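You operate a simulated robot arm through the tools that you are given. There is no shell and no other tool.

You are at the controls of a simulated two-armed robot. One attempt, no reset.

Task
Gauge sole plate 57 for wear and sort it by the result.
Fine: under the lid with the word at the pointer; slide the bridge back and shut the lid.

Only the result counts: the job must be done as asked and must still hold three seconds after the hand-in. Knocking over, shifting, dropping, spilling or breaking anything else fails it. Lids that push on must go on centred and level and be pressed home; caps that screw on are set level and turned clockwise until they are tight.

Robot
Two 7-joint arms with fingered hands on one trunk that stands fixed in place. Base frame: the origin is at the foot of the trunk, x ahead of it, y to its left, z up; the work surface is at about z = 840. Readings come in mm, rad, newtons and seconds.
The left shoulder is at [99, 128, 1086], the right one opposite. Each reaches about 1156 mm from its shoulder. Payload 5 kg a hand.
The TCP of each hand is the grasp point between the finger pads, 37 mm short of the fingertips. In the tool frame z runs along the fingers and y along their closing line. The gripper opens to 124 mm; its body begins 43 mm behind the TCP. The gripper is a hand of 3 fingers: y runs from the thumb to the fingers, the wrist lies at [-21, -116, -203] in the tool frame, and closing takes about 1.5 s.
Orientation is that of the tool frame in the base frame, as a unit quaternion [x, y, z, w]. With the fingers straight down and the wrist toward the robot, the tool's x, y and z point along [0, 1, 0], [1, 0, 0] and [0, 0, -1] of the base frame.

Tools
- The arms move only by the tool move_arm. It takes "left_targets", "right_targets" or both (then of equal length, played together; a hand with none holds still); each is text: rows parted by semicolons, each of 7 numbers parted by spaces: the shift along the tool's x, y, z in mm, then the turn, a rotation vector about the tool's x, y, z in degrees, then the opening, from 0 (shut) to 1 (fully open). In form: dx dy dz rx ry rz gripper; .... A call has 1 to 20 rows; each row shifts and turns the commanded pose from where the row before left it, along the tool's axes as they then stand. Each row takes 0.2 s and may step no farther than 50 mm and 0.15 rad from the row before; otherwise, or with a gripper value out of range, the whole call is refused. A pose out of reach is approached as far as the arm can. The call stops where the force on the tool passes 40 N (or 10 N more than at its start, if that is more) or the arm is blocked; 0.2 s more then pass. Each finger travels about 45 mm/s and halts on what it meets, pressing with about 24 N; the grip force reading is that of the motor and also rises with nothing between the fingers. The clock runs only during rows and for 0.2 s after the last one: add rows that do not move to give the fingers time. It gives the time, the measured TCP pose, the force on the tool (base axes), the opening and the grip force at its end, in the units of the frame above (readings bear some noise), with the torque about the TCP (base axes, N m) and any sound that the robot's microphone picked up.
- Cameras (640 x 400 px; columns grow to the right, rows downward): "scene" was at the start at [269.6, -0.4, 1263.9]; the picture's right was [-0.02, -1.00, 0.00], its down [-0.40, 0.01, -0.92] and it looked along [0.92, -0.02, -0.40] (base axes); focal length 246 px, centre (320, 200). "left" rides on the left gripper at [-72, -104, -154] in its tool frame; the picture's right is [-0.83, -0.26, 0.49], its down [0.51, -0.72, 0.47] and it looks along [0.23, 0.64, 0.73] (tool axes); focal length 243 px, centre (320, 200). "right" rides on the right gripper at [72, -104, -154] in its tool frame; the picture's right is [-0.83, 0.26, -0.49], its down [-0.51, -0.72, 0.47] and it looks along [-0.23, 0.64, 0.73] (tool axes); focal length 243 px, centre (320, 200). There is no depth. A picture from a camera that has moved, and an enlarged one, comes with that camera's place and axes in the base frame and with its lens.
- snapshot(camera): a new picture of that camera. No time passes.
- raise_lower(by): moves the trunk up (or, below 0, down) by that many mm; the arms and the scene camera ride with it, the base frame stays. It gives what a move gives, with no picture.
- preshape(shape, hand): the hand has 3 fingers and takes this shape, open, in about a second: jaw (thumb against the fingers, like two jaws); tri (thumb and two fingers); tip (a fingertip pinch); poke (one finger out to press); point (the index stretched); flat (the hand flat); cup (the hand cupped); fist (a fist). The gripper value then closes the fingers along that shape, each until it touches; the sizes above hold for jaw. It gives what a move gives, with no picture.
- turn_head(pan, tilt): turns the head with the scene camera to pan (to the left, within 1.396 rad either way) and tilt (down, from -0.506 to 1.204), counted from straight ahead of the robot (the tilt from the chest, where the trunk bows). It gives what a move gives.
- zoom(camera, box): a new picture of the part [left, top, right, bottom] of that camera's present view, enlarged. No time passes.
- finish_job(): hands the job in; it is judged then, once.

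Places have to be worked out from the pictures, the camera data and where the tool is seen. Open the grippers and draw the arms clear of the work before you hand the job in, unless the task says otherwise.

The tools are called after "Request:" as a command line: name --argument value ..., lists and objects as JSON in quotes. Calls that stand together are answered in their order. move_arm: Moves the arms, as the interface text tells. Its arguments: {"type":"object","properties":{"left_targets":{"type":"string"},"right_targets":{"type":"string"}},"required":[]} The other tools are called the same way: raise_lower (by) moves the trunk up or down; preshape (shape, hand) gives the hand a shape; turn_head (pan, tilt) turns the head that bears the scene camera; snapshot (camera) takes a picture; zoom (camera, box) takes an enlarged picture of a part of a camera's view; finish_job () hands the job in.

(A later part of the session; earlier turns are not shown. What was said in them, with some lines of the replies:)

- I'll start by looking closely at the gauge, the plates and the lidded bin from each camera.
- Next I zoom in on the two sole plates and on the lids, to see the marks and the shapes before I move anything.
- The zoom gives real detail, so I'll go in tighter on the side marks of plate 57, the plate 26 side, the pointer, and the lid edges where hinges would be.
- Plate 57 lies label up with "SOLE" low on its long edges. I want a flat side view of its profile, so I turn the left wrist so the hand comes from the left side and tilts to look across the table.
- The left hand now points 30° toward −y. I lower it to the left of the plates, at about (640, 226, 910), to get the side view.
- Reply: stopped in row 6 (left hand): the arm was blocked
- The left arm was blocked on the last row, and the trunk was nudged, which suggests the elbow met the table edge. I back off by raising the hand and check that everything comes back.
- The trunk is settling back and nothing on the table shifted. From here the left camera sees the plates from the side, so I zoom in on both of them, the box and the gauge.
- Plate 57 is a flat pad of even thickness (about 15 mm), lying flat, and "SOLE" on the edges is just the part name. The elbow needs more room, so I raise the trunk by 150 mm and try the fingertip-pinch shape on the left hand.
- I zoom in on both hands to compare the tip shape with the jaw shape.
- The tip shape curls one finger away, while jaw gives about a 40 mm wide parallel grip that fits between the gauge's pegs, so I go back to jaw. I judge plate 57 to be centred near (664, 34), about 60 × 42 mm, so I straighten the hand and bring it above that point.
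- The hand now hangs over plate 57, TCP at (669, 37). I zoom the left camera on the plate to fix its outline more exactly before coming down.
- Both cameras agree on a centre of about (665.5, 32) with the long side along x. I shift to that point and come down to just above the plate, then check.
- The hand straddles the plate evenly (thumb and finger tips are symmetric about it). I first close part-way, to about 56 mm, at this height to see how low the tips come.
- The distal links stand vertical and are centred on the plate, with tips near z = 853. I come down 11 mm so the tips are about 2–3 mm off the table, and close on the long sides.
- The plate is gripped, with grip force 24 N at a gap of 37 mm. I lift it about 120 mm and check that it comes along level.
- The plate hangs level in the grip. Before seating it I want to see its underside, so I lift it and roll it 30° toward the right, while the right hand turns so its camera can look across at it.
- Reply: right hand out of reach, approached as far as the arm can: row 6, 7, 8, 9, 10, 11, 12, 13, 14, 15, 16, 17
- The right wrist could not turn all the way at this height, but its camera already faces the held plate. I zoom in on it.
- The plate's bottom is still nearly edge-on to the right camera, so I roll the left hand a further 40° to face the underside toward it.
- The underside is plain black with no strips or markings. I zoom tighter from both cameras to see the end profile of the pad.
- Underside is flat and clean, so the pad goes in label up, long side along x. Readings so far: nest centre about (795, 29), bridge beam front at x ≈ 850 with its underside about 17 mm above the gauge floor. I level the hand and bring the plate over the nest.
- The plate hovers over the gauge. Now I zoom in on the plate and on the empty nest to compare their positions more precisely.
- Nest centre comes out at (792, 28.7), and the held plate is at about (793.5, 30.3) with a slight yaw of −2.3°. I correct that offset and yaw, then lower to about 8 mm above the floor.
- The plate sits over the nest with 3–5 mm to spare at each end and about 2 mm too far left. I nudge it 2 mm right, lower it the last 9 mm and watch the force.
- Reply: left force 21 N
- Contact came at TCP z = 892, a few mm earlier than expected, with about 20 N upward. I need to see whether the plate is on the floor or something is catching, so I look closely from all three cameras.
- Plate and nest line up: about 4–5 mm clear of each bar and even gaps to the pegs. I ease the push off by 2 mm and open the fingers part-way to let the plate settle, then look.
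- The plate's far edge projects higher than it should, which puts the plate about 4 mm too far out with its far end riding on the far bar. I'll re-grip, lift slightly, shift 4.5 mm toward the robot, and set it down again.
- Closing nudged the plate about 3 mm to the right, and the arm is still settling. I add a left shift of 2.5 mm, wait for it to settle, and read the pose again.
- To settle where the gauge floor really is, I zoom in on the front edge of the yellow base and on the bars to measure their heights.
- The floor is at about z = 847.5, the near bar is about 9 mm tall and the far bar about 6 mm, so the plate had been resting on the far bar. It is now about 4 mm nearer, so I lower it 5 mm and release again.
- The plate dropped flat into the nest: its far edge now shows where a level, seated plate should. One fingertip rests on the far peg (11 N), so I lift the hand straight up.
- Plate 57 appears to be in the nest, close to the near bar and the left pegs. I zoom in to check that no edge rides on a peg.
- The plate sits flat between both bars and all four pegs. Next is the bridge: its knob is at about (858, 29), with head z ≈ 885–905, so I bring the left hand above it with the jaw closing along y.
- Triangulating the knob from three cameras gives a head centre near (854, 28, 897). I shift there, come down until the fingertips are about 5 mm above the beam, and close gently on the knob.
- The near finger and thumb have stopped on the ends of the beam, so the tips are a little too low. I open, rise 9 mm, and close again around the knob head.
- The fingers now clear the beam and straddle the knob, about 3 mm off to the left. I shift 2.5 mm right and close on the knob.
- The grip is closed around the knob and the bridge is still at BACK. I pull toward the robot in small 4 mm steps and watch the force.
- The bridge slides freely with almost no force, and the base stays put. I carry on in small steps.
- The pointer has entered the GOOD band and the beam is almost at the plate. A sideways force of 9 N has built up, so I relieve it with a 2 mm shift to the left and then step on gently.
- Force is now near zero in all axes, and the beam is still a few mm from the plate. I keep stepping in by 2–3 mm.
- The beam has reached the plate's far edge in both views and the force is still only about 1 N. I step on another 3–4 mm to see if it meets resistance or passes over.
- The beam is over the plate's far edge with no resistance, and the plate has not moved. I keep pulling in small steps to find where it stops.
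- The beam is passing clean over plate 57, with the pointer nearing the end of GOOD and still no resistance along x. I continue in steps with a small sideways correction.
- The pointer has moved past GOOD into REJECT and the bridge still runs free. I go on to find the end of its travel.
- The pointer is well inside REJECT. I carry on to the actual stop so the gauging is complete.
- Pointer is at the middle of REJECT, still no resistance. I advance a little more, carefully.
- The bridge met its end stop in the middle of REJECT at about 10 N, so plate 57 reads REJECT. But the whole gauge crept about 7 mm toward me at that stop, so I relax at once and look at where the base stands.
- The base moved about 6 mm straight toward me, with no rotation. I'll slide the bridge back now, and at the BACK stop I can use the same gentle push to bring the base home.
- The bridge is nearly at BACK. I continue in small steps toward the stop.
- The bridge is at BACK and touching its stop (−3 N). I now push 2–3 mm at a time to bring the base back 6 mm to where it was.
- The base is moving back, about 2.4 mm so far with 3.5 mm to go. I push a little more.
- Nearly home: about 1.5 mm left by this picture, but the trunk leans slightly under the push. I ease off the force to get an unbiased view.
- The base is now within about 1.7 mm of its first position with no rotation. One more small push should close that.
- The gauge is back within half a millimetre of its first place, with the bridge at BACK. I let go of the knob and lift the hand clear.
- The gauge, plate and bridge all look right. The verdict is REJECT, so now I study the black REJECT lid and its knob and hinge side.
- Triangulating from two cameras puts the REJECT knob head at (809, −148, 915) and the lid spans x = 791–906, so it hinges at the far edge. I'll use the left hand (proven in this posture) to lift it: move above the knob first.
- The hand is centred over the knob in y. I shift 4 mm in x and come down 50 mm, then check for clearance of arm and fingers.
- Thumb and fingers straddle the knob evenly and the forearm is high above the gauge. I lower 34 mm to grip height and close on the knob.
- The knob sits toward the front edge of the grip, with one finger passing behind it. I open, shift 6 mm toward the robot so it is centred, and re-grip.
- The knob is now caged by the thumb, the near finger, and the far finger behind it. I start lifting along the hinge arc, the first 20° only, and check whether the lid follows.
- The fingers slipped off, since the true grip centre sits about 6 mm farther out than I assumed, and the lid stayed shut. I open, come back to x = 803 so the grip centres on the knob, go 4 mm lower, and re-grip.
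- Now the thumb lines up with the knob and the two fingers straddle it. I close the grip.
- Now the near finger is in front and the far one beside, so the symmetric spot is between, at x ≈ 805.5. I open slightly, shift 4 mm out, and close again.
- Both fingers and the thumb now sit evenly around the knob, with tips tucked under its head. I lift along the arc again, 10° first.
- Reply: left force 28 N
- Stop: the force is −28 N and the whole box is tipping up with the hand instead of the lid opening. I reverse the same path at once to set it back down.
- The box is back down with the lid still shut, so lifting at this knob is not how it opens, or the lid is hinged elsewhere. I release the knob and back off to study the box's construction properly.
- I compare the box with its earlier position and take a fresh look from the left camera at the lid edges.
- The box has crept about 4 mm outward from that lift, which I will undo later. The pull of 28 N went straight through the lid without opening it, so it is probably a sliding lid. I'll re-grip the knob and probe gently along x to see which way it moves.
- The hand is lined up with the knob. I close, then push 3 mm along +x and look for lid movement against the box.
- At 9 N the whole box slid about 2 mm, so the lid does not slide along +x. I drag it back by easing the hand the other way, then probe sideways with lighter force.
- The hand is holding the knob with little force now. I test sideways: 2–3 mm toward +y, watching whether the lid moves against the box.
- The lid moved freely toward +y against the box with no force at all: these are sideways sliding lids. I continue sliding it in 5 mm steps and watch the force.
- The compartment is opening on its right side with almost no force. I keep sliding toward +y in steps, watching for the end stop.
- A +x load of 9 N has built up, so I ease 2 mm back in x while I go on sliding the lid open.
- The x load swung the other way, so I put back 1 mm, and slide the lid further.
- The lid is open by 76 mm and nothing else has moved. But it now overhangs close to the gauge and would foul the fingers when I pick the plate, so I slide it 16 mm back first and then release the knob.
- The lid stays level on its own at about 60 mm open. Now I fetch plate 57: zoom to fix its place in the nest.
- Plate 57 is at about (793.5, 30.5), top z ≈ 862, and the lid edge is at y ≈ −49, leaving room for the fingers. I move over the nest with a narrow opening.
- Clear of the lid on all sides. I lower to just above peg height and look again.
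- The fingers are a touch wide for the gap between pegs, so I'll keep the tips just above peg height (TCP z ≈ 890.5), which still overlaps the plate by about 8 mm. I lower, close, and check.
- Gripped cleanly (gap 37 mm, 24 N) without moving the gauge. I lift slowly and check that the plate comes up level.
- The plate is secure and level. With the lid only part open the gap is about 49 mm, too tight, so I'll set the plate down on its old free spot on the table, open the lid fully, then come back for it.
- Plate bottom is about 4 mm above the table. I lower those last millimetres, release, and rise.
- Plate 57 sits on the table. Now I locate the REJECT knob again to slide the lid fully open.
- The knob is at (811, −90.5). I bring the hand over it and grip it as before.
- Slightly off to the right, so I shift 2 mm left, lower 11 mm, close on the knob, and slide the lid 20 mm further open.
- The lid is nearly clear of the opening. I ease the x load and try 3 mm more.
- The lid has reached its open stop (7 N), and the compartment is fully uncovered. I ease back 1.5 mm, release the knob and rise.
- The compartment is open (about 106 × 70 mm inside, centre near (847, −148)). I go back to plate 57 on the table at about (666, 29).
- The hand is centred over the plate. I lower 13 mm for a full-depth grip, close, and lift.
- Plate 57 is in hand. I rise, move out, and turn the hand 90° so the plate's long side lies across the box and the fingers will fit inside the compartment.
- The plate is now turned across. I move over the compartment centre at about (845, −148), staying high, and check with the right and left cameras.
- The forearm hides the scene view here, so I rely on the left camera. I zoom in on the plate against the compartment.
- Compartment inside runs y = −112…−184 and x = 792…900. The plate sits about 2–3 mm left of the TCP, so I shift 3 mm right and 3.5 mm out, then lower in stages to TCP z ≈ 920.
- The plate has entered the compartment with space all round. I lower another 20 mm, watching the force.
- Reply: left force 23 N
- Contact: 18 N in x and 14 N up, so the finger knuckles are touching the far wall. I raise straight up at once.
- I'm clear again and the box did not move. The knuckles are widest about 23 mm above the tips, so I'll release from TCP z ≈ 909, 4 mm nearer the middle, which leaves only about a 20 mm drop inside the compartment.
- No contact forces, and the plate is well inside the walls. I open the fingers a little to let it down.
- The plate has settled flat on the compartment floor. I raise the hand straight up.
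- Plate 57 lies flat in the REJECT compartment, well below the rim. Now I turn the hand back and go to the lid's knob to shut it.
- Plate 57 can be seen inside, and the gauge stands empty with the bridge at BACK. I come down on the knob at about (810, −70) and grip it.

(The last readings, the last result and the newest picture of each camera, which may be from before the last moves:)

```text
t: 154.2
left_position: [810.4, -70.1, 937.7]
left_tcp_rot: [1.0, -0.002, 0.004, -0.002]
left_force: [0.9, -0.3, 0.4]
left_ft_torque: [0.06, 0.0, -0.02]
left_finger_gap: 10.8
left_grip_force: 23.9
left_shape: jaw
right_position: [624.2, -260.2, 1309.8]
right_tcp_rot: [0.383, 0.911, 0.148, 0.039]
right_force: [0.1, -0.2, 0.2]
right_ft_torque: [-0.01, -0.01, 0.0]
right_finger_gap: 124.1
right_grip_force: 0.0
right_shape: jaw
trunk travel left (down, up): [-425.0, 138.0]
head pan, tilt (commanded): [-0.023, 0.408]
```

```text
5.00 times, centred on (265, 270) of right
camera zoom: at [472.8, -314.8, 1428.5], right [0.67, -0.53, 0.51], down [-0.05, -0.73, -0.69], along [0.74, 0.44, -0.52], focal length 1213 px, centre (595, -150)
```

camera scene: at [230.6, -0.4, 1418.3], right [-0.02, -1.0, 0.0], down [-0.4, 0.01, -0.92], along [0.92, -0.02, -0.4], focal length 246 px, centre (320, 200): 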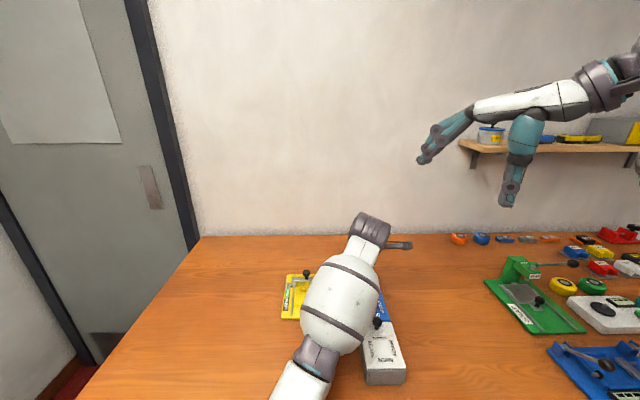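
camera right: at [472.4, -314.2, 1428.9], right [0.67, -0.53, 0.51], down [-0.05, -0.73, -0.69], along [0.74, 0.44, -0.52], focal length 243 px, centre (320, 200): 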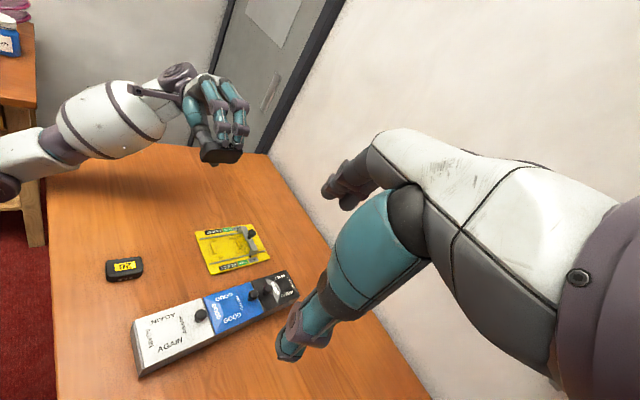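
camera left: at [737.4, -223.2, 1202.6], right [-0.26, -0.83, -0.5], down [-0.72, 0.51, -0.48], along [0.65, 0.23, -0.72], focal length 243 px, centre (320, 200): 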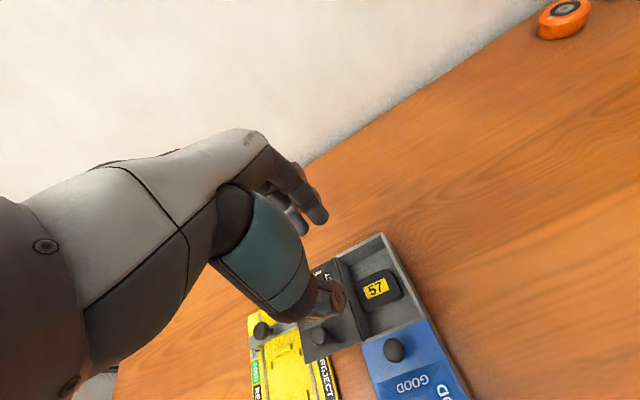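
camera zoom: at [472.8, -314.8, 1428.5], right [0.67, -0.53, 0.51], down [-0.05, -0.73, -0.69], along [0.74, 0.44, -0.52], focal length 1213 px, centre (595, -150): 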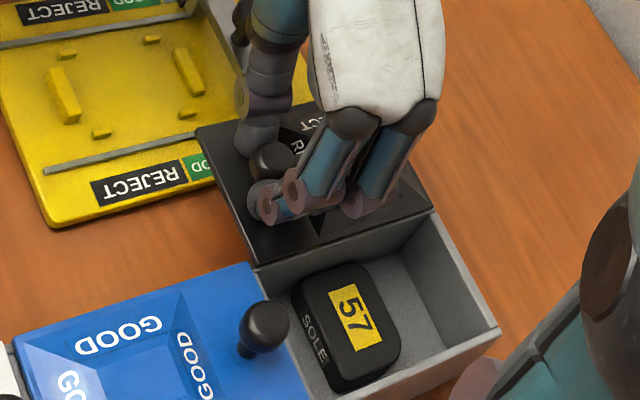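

Gripped. I slide the lid shut toward −y in 5 mm steps, keeping an eye on the side loads.

Request:
move_arm --left_targets "0 5 0 0 0 0 0;0 5 0 0 0 0 0;0 5 0 0 0 0 0;0 5 0 0 0 0 0;0 5 0 0 0 0 0;0 0 0 0 0 0 0;0 0 0 0 0 0 0"

Request:
move_arm --left_targets "0 5 0 0 0 0 0;0 5 0 0 0 0 0;0 5 0 0 0 0 0;0 5 0 0 0 0 0;0 5 0 0 0 0 0;0 0 0 0 0 0 0;0 0 0 0 0 0 0"

Request:
zoom --camera "scene" --box '[320, 240, 400, 310]'

```text
t: 155.8
left_position: [809.9, -94.9, 937.7]
left_tcp_rot: [1.0, -0.002, 0.004, -0.001]
left_force: [-6.1, 0.1, 0.4]
left_ft_torque: [0.07, 0.15, -0.05]
left_finger_gap: 10.6
left_grip_force: 24.1
left_shape: jaw
right_position: [623.2, -260.1, 1309.5]
right_tcp_rot: [0.383, 0.911, 0.147, 0.039]
right_force: [0.1, -0.8, -0.3]
right_ft_torque: [-0.02, 0.04, -0.01]
right_finger_gap: 123.9
right_grip_force: 0.0
right_shape: jaw
trunk travel left (down, up): [-425.0, 138.0]
head pan, tilt (commanded): [-0.023, 0.408]
```

```text
t: 157.3
left_position: [810.4, -120.6, 937.4]
left_tcp_rot: [1.0, -0.002, 0.005, -0.002]
left_force: [-2.5, 0.6, -0.4]
left_ft_torque: [0.06, 0.06, 0.0]
left_finger_gap: 10.6
left_grip_force: 24.3
left_shape: jaw
right_position: [624.2, -260.2, 1309.4]
right_tcp_rot: [0.382, 0.912, 0.148, 0.038]
right_force: [-1.0, 0.7, 0.4]
right_ft_torque: [0.03, -0.01, 0.0]
right_finger_gap: 123.9
right_grip_force: 0.0
right_shape: jaw
trunk travel left (down, up): [-425.0, 138.0]
head pan, tilt (commanded): [-0.023, 0.408]
```

```text
5.71 times, centred on (360, 275) of scene
camera zoom: at [231.1, -0.6, 1418.2], right [-0.02, -1.0, 0.0], down [-0.4, 0.01, -0.92], along [0.92, -0.02, -0.4], focal length 1403 px, centre (91, -229)
```

zoom: 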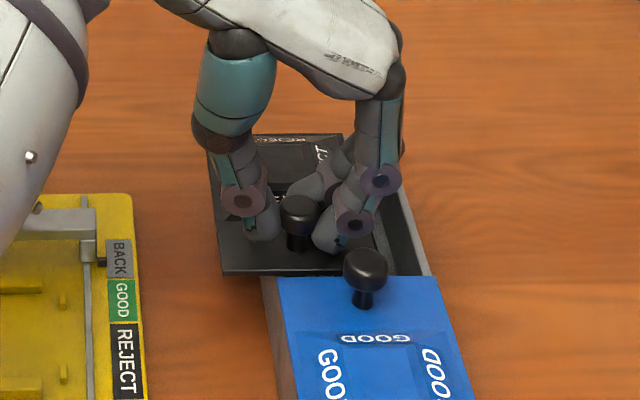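

Nearly there, about 29 mm to go. I slide 22 mm more, then finish in small steps to the stop.

Request:
move_arm --left_targets "0 5 0 0 0 0 0;0 5 0 0 0 0 0;0 5 0 0 0 0 0;0 4 0 0 0 0 0;0 3 0 0 0 0 0;0 0 0 0 0 0 0;0 0 0 0 0 0 0"

Request:
zoom --camera "scene" --box '[335, 245, 405, 305]'

Request:
zoom --camera "right" --box '[250, 255, 310, 320]'

```text
t: 158.9
left_position: [810.4, -141.8, 937.2]
left_tcp_rot: [1.0, -0.003, 0.006, -0.002]
left_force: [-5.8, 1.2, 0.6]
left_ft_torque: [0.07, 0.11, -0.02]
left_finger_gap: 10.3
left_grip_force: 23.7
left_shape: jaw
right_position: [623.4, -260.7, 1310.1]
right_tcp_rot: [0.382, 0.911, 0.148, 0.039]
right_force: [0.1, -1.0, -0.1]
right_ft_torque: [0.01, 0.02, 0.06]
right_finger_gap: 124.0
right_grip_force: 0.1
right_shape: jaw
trunk travel left (down, up): [-425.0, 138.0]
head pan, tilt (commanded): [-0.023, 0.408]
```

```text
6.67 times, centred on (370, 275) of scene
camera zoom: at [230.6, -0.5, 1418.3], right [-0.02, -1.0, 0.0], down [-0.4, 0.01, -0.92], along [0.92, -0.02, -0.4], focal length 1637 px, centre (-13, -300)
```

zoom: 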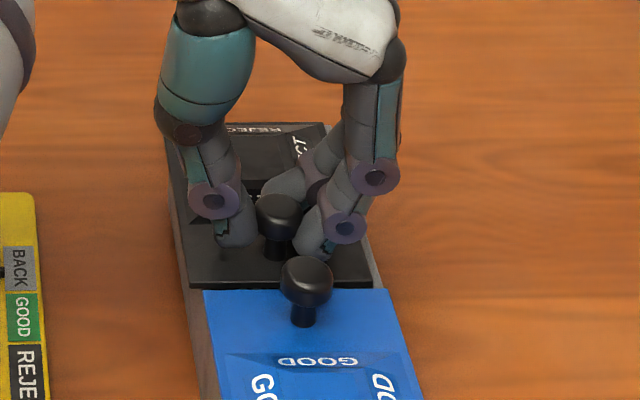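

```text
6.15 times, centred on (280, 288) of right
camera zoom: at [472.4, -314.9, 1428.7], right [0.67, -0.53, 0.51], down [-0.05, -0.73, -0.69], along [0.74, 0.44, -0.52], focal length 1493 px, centre (566, -338)
```

zoom: 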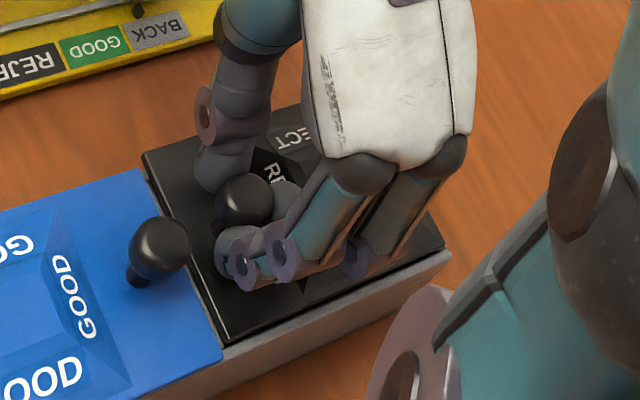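

About 6–7 mm left. I ease the x load and creep on with 1–2 mm steps until the lid meets its closed stop.

Request:
move_arm --left_targets "-0.5 2 0 0 0 0 0;0 2 0 0 0 0 0;0 0 0 0 0 0 0;0 0 0 0 0 0 0"

Request:
move_arm --left_targets "0 1.5 0 0 0 0 0;0 0 0 0 0 0 0;0 0 0 0 0 0 0;0 0 0 0 0 0 0"

Request:
zoom --camera "scene" --box '[335, 245, 405, 305]'

Request:
zoom --camera "right" --box '[250, 255, 310, 320]'

```text
t: 159.9
left_position: [810.8, -145.8, 938.2]
left_tcp_rot: [1.0, -0.001, 0.004, -0.002]
left_force: [-0.2, 1.7, 1.3]
left_ft_torque: [0.03, 0.03, -0.02]
left_finger_gap: 10.4
left_grip_force: 24.1
left_shape: jaw
right_position: [623.7, -260.5, 1309.7]
right_tcp_rot: [0.382, 0.911, 0.148, 0.039]
right_force: [0.0, 0.7, -0.1]
right_ft_torque: [-0.02, 0.0, 0.02]
right_finger_gap: 124.1
right_grip_force: 0.1
right_shape: jaw
trunk travel left (down, up): [-425.0, 138.0]
head pan, tilt (commanded): [-0.023, 0.408]
```

```text
t: 160.9
left_position: [810.1, -147.1, 937.3]
left_tcp_rot: [1.0, -0.002, 0.005, -0.002]
left_force: [-3.3, 0.9, -0.7]
left_ft_torque: [0.07, 0.06, 0.0]
left_finger_gap: 10.1
left_grip_force: 24.4
left_shape: jaw
right_position: [624.3, -260.8, 1310.3]
right_tcp_rot: [0.382, 0.911, 0.148, 0.038]
right_force: [0.4, -0.1, 0.3]
right_ft_torque: [-0.01, 0.0, 0.01]
right_finger_gap: 123.8
right_grip_force: 0.0
right_shape: jaw
trunk travel left (down, up): [-425.0, 138.0]
head pan, tilt (commanded): [-0.023, 0.408]
```

```text
6.67 times, centred on (370, 275) of scene
camera zoom: at [231.3, -0.5, 1418.2], right [-0.02, -1.0, 0.0], down [-0.4, 0.01, -0.92], along [0.92, -0.02, -0.4], focal length 1637 px, centre (-13, -300)
```

zoom: 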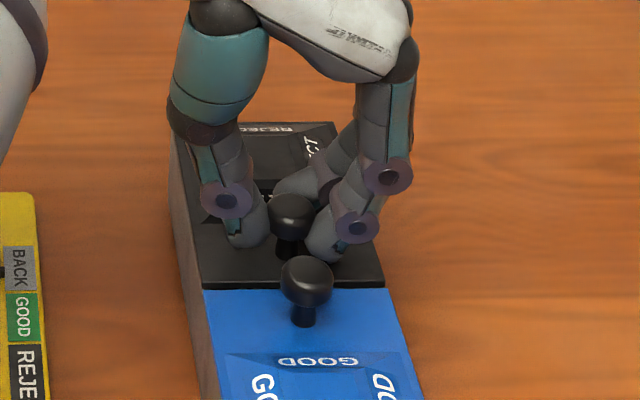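

```text
6.15 times, centred on (280, 288) of right
camera zoom: at [473.1, -314.9, 1428.4], right [0.67, -0.53, 0.51], down [-0.05, -0.73, -0.69], along [0.74, 0.44, -0.52], focal length 1493 px, centre (566, -338)
```

zoom: 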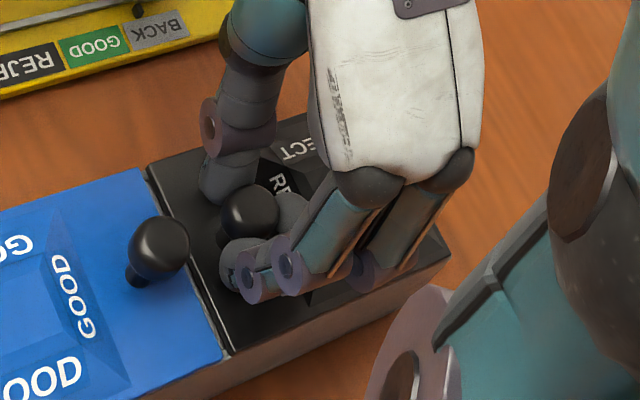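

The lid edge now lines up with the GOOD lid, with no stop felt yet. I nudge 1 mm more and feel for the stop.

Request:
move_arm --left_targets "0 1 0 0 0 0 0;0 0 0 0 0 0 0;0 0 0 0 0 0 0;0 0 0 0 0 0 0"

Request:
zoom --camera "scene" --box '[345, 255, 405, 305]'

Request:
zoom --camera "right" --box '[260, 265, 310, 315]'

```text
t: 161.9
left_position: [810.7, -146.8, 938.1]
left_tcp_rot: [1.0, -0.002, 0.004, -0.001]
left_force: [-0.4, 3.6, -0.5]
left_ft_torque: [0.13, 0.06, -0.03]
left_finger_gap: 10.1
left_grip_force: 24.0
left_shape: jaw
right_position: [623.5, -259.9, 1308.2]
right_tcp_rot: [0.382, 0.911, 0.148, 0.038]
right_force: [-0.5, 0.2, -0.3]
right_ft_torque: [0.02, -0.01, -0.01]
right_finger_gap: 124.2
right_grip_force: 0.1
right_shape: jaw
trunk travel left (down, up): [-425.0, 138.0]
head pan, tilt (commanded): [-0.023, 0.408]
```

```text
8.00 times, centred on (375, 280) of scene
camera zoom: at [231.6, -0.1, 1418.2], right [-0.02, -1.0, 0.0], down [-0.4, 0.01, -0.92], along [0.92, -0.02, -0.4], focal length 1964 px, centre (-120, -440)
```

zoom: 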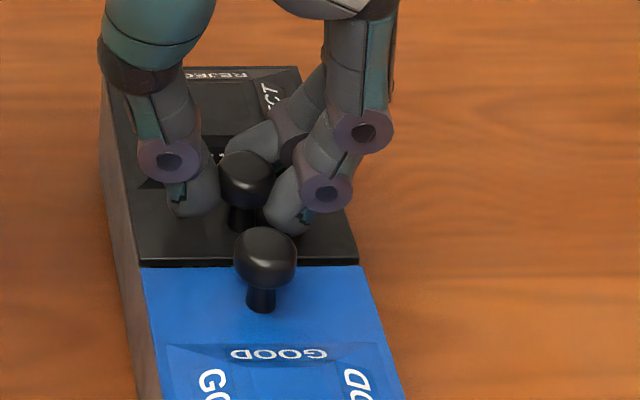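

```text
8.00 times, centred on (285, 290) of right
camera zoom: at [473.4, -314.5, 1428.4], right [0.67, -0.53, 0.51], down [-0.05, -0.73, -0.69], along [0.74, 0.44, -0.52], focal length 1941 px, centre (600, -520)
```

zoom: 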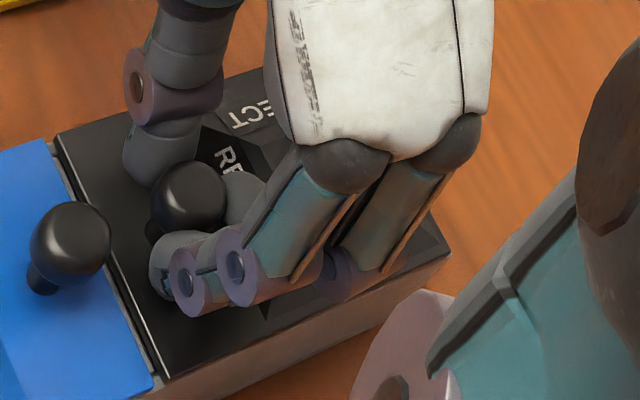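

Force rises with no motion, so the lid is at its closed stop. I press 0.5 mm more to make sure, then release the knob and rise to inspect.

Request:
move_arm --left_targets "0 0.7 0 0 0 0 0;0 0 0 0 0 0 0;0 0 0 0 0 0 0;0 -0.7 0 0 0 0 0;0 0 0 0 0 0 0.15;0 0 0 0 0 0 0.25;0 0 0 0 0 0 0.38;0 0 0 0 0 0 0.4;0 0 -20 0 0 0 0.4;0 0 -40 0 0 0 0.4;0 0 -40 0 0 0 0.45;0 0 -30 0 0 0 0.45;0 0 0 0 0 0 0.45"

Request:
zoom --camera "scene" --box '[340, 255, 400, 305]'

Request:
zoom --camera "right" --box '[255, 265, 295, 315]'

Request:
snapshot --camera "scene"

```text
t: 164.8
left_position: [809.0, -149.1, 1064.7]
left_tcp_rot: [1.0, -0.002, 0.003, -0.003]
left_force: [-0.1, 0.6, -0.5]
left_ft_torque: [0.02, -0.01, -0.02]
left_finger_gap: 55.3
left_grip_force: 0.0
left_shape: jaw
right_position: [623.8, -260.9, 1310.0]
right_tcp_rot: [0.381, 0.912, 0.148, 0.039]
right_force: [-0.3, -0.2, -0.3]
right_ft_torque: [-0.01, -0.01, -0.02]
right_finger_gap: 124.3
right_grip_force: 0.1
right_shape: jaw
trunk travel left (down, up): [-425.0, 138.0]
head pan, tilt (commanded): [-0.023, 0.408]
```

```text
8.00 times, centred on (370, 280) of scene
camera zoom: at [230.9, -0.4, 1418.2], right [-0.02, -1.0, 0.0], down [-0.4, 0.01, -0.92], along [0.92, -0.02, -0.4], focal length 1964 px, centre (-80, -440)
```

zoom: 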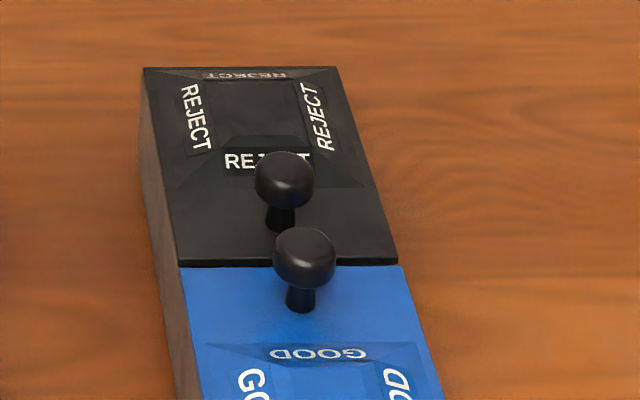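

```text
8.00 times, centred on (275, 290) of right
camera zoom: at [472.7, -314.8, 1428.6], right [0.67, -0.53, 0.51], down [-0.05, -0.73, -0.69], along [0.74, 0.44, -0.52], focal length 1941 px, centre (680, -520)
```

zoom: 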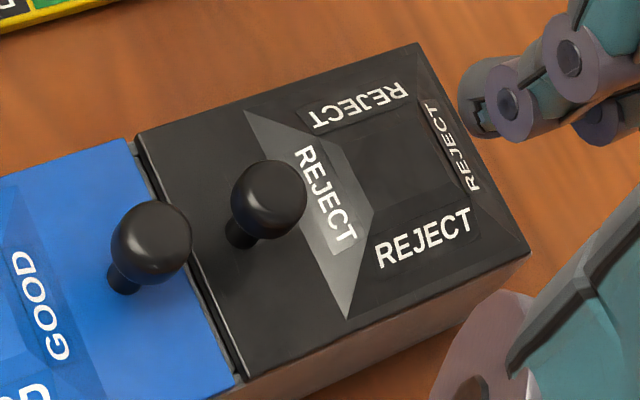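

```text
taken
camera scene: at [230.9, -0.4, 1418.2], right [-0.02, -1.0, 0.0], down [-0.4, 0.01, -0.92], along [0.92, -0.02, -0.4], focal length 246 px, centre (320, 200)
```

scene: 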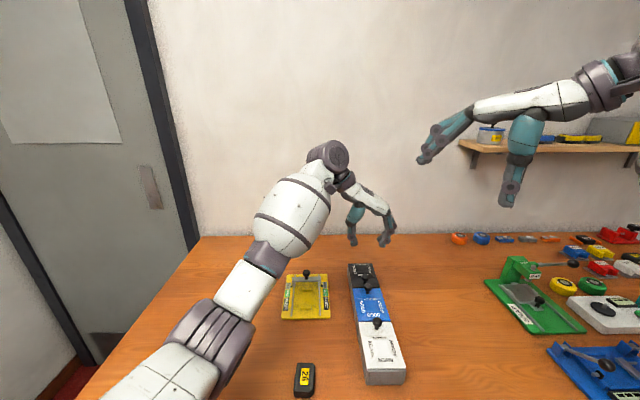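

The lid is shut flush, lined up with GOOD just as at the start. I check the gauge, plate 26 and the near end of the box against the first pictures.

Request:
zoom --camera "scene" --box '[278, 305, 308, 325]'

Request:
zoom --camera "scene" --box '[270, 260, 410, 400]'

Request:
zoom --camera "right" --box '[190, 215, 280, 280]'

```text
16.00 times, centred on (293, 315) of scene
camera zoom: at [230.9, -0.4, 1418.2], right [-0.02, -1.0, 0.0], down [-0.4, 0.01, -0.92], along [0.92, -0.02, -0.4], focal length 3928 px, centre (752, -1640)
```

zoom: 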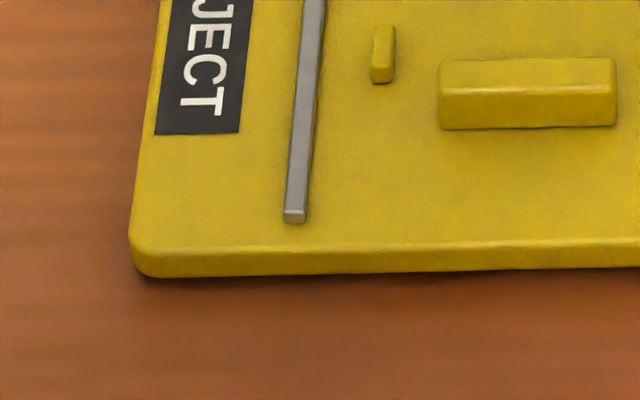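

```text
2.86 times, centred on (340, 330) of scene
camera zoom: at [230.9, -0.4, 1418.2], right [-0.02, -1.0, 0.0], down [-0.4, 0.01, -0.92], along [0.92, -0.02, -0.4], focal length 701 px, centre (263, -171)
```

zoom: 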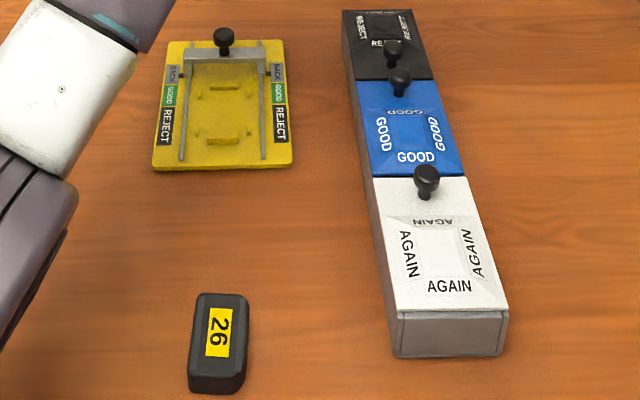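

```text
6.15 times, centred on (235, 248) of right
camera zoom: at [472.7, -314.8, 1428.6], right [0.67, -0.53, 0.51], down [-0.05, -0.73, -0.69], along [0.74, 0.44, -0.52], focal length 1493 px, centre (843, -92)
```

zoom: 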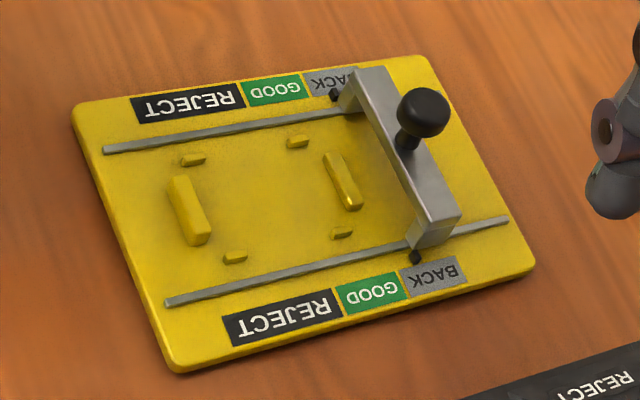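

Gauge, box and plate 26 are all within a millimetre or two of where they stood, the bridge is at BACK, and the lid is shut. I open the left hand and draw it up and away to the left.

Request:
move_arm --left_targets "0 0 -45 0 0 0 0.5;0 0 -45 0 0 0 0.6;-15 -45 0 0 0 0 0.8;-15 -45 0 0 0 0 1;-15 -45 0 0 0 0 1;-15 -45 0 0 0 0 1;-15 -45 0 0 0 0 1;-15 -45 0 0 0 0 1;-15 -45 0 0 0 0 1;-15 -45 0 0 0 0 1;0 0 0 0 0 0 1;0 0 0 0 0 0 1"

Request:
snapshot --camera "scene"

Request:
zoom --camera "scene" --box '[270, 250, 410, 400]'

Request:
snapshot --camera "right"

```text
t: 167.3
left_position: [687.8, 211.3, 1157.5]
left_tcp_rot: [1.0, -0.002, 0.005, -0.002]
left_force: [0.9, -0.1, -0.4]
left_ft_torque: [0.02, 0.0, -0.01]
left_finger_gap: 123.6
left_grip_force: 0.1
left_shape: jaw
right_position: [622.7, -259.1, 1310.5]
right_tcp_rot: [0.382, 0.911, 0.148, 0.039]
right_force: [0.1, 0.2, 0.4]
right_ft_torque: [-0.02, 0.01, -0.03]
right_finger_gap: 124.2
right_grip_force: 0.1
right_shape: jaw
trunk travel left (down, up): [-425.0, 138.0]
head pan, tilt (commanded): [-0.023, 0.408]
```

```text
taken
camera scene: at [230.4, 0.2, 1418.4], right [-0.02, -1.0, 0.0], down [-0.4, 0.01, -0.92], along [0.92, -0.02, -0.4], focal length 246 px, centre (320, 200)
```

scene: 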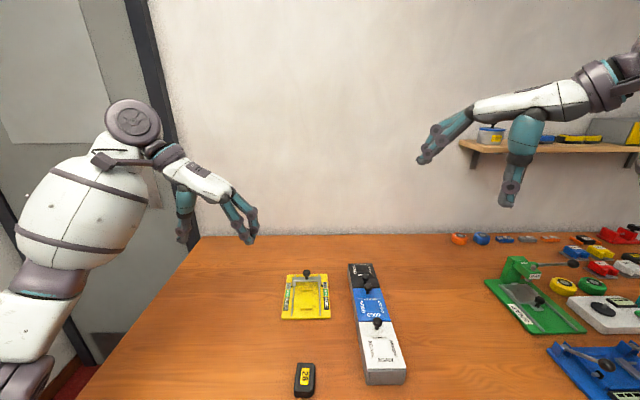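

```text
2.67 times, centred on (340, 325) of scene
camera zoom: at [230.4, 0.2, 1418.4], right [-0.02, -1.0, 0.0], down [-0.4, 0.01, -0.92], along [0.92, -0.02, -0.4], focal length 655 px, centre (267, -133)
```

zoom: 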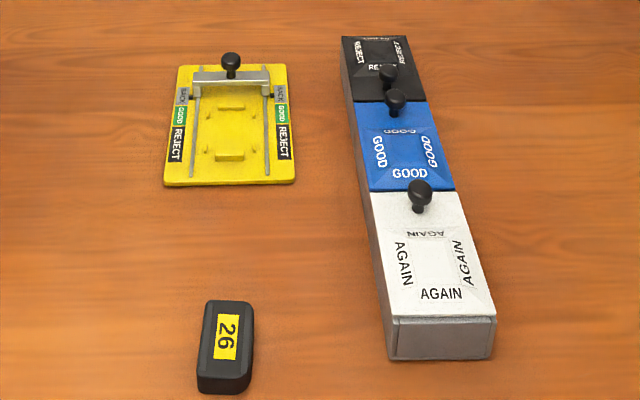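

```text
taken
camera right: at [472.3, -314.2, 1428.9], right [0.67, -0.53, 0.51], down [-0.05, -0.73, -0.69], along [0.74, 0.44, -0.52], focal length 243 px, centre (320, 200)
```

right: 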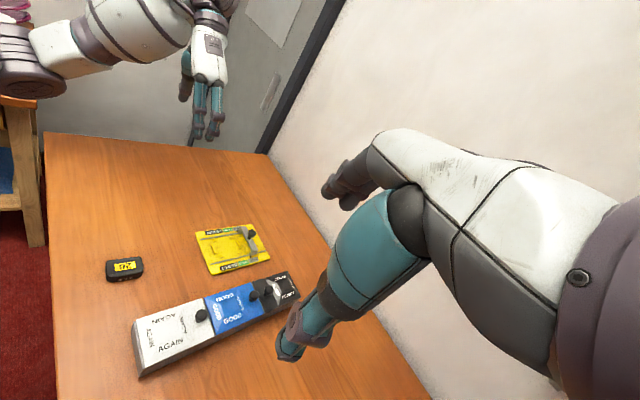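

Both hands are open and clear. Plate 57, which read REJECT on the gauge, lies under the shut REJECT lid; the bridge is at BACK and plate 26 is untouched. I hand the job in.

Request:
finish_job

```text
The job is handed in.
```

Plate 57 gauged as **REJECT**. It now lies flat under the shut REJECT lid. I've handed the job in but have no verdict back yet.

- **Gauging:** The plate was seated flat in the nest, label up. The bridge passed clean over it and stopped with the pointer in REJECT.
- **Bridge:** It is back at BACK.
- **Lid:** It slides sideways rather than lifting. It is closed to its stop and lined up with the GOOD lid as at the start.

**Shifts along the way:**
- **Gauge:** It crept about 6 mm when the bridge hit its end stop. I pushed it back to within about 1 mm.
- **Bin box:** My first attempt to lift the lid tipped the far end of the box up by about 15 mm, and it slid about 4 mm. It is now back to within about 3 mm of its starting place, with a slight turn of under 1°.
- **Plate 57:** I set it down on the table once on the way to the box. It dropped the last 20 mm or so into the compartment.

Plate 26 was not touched. Both hands are open and clear of the work.
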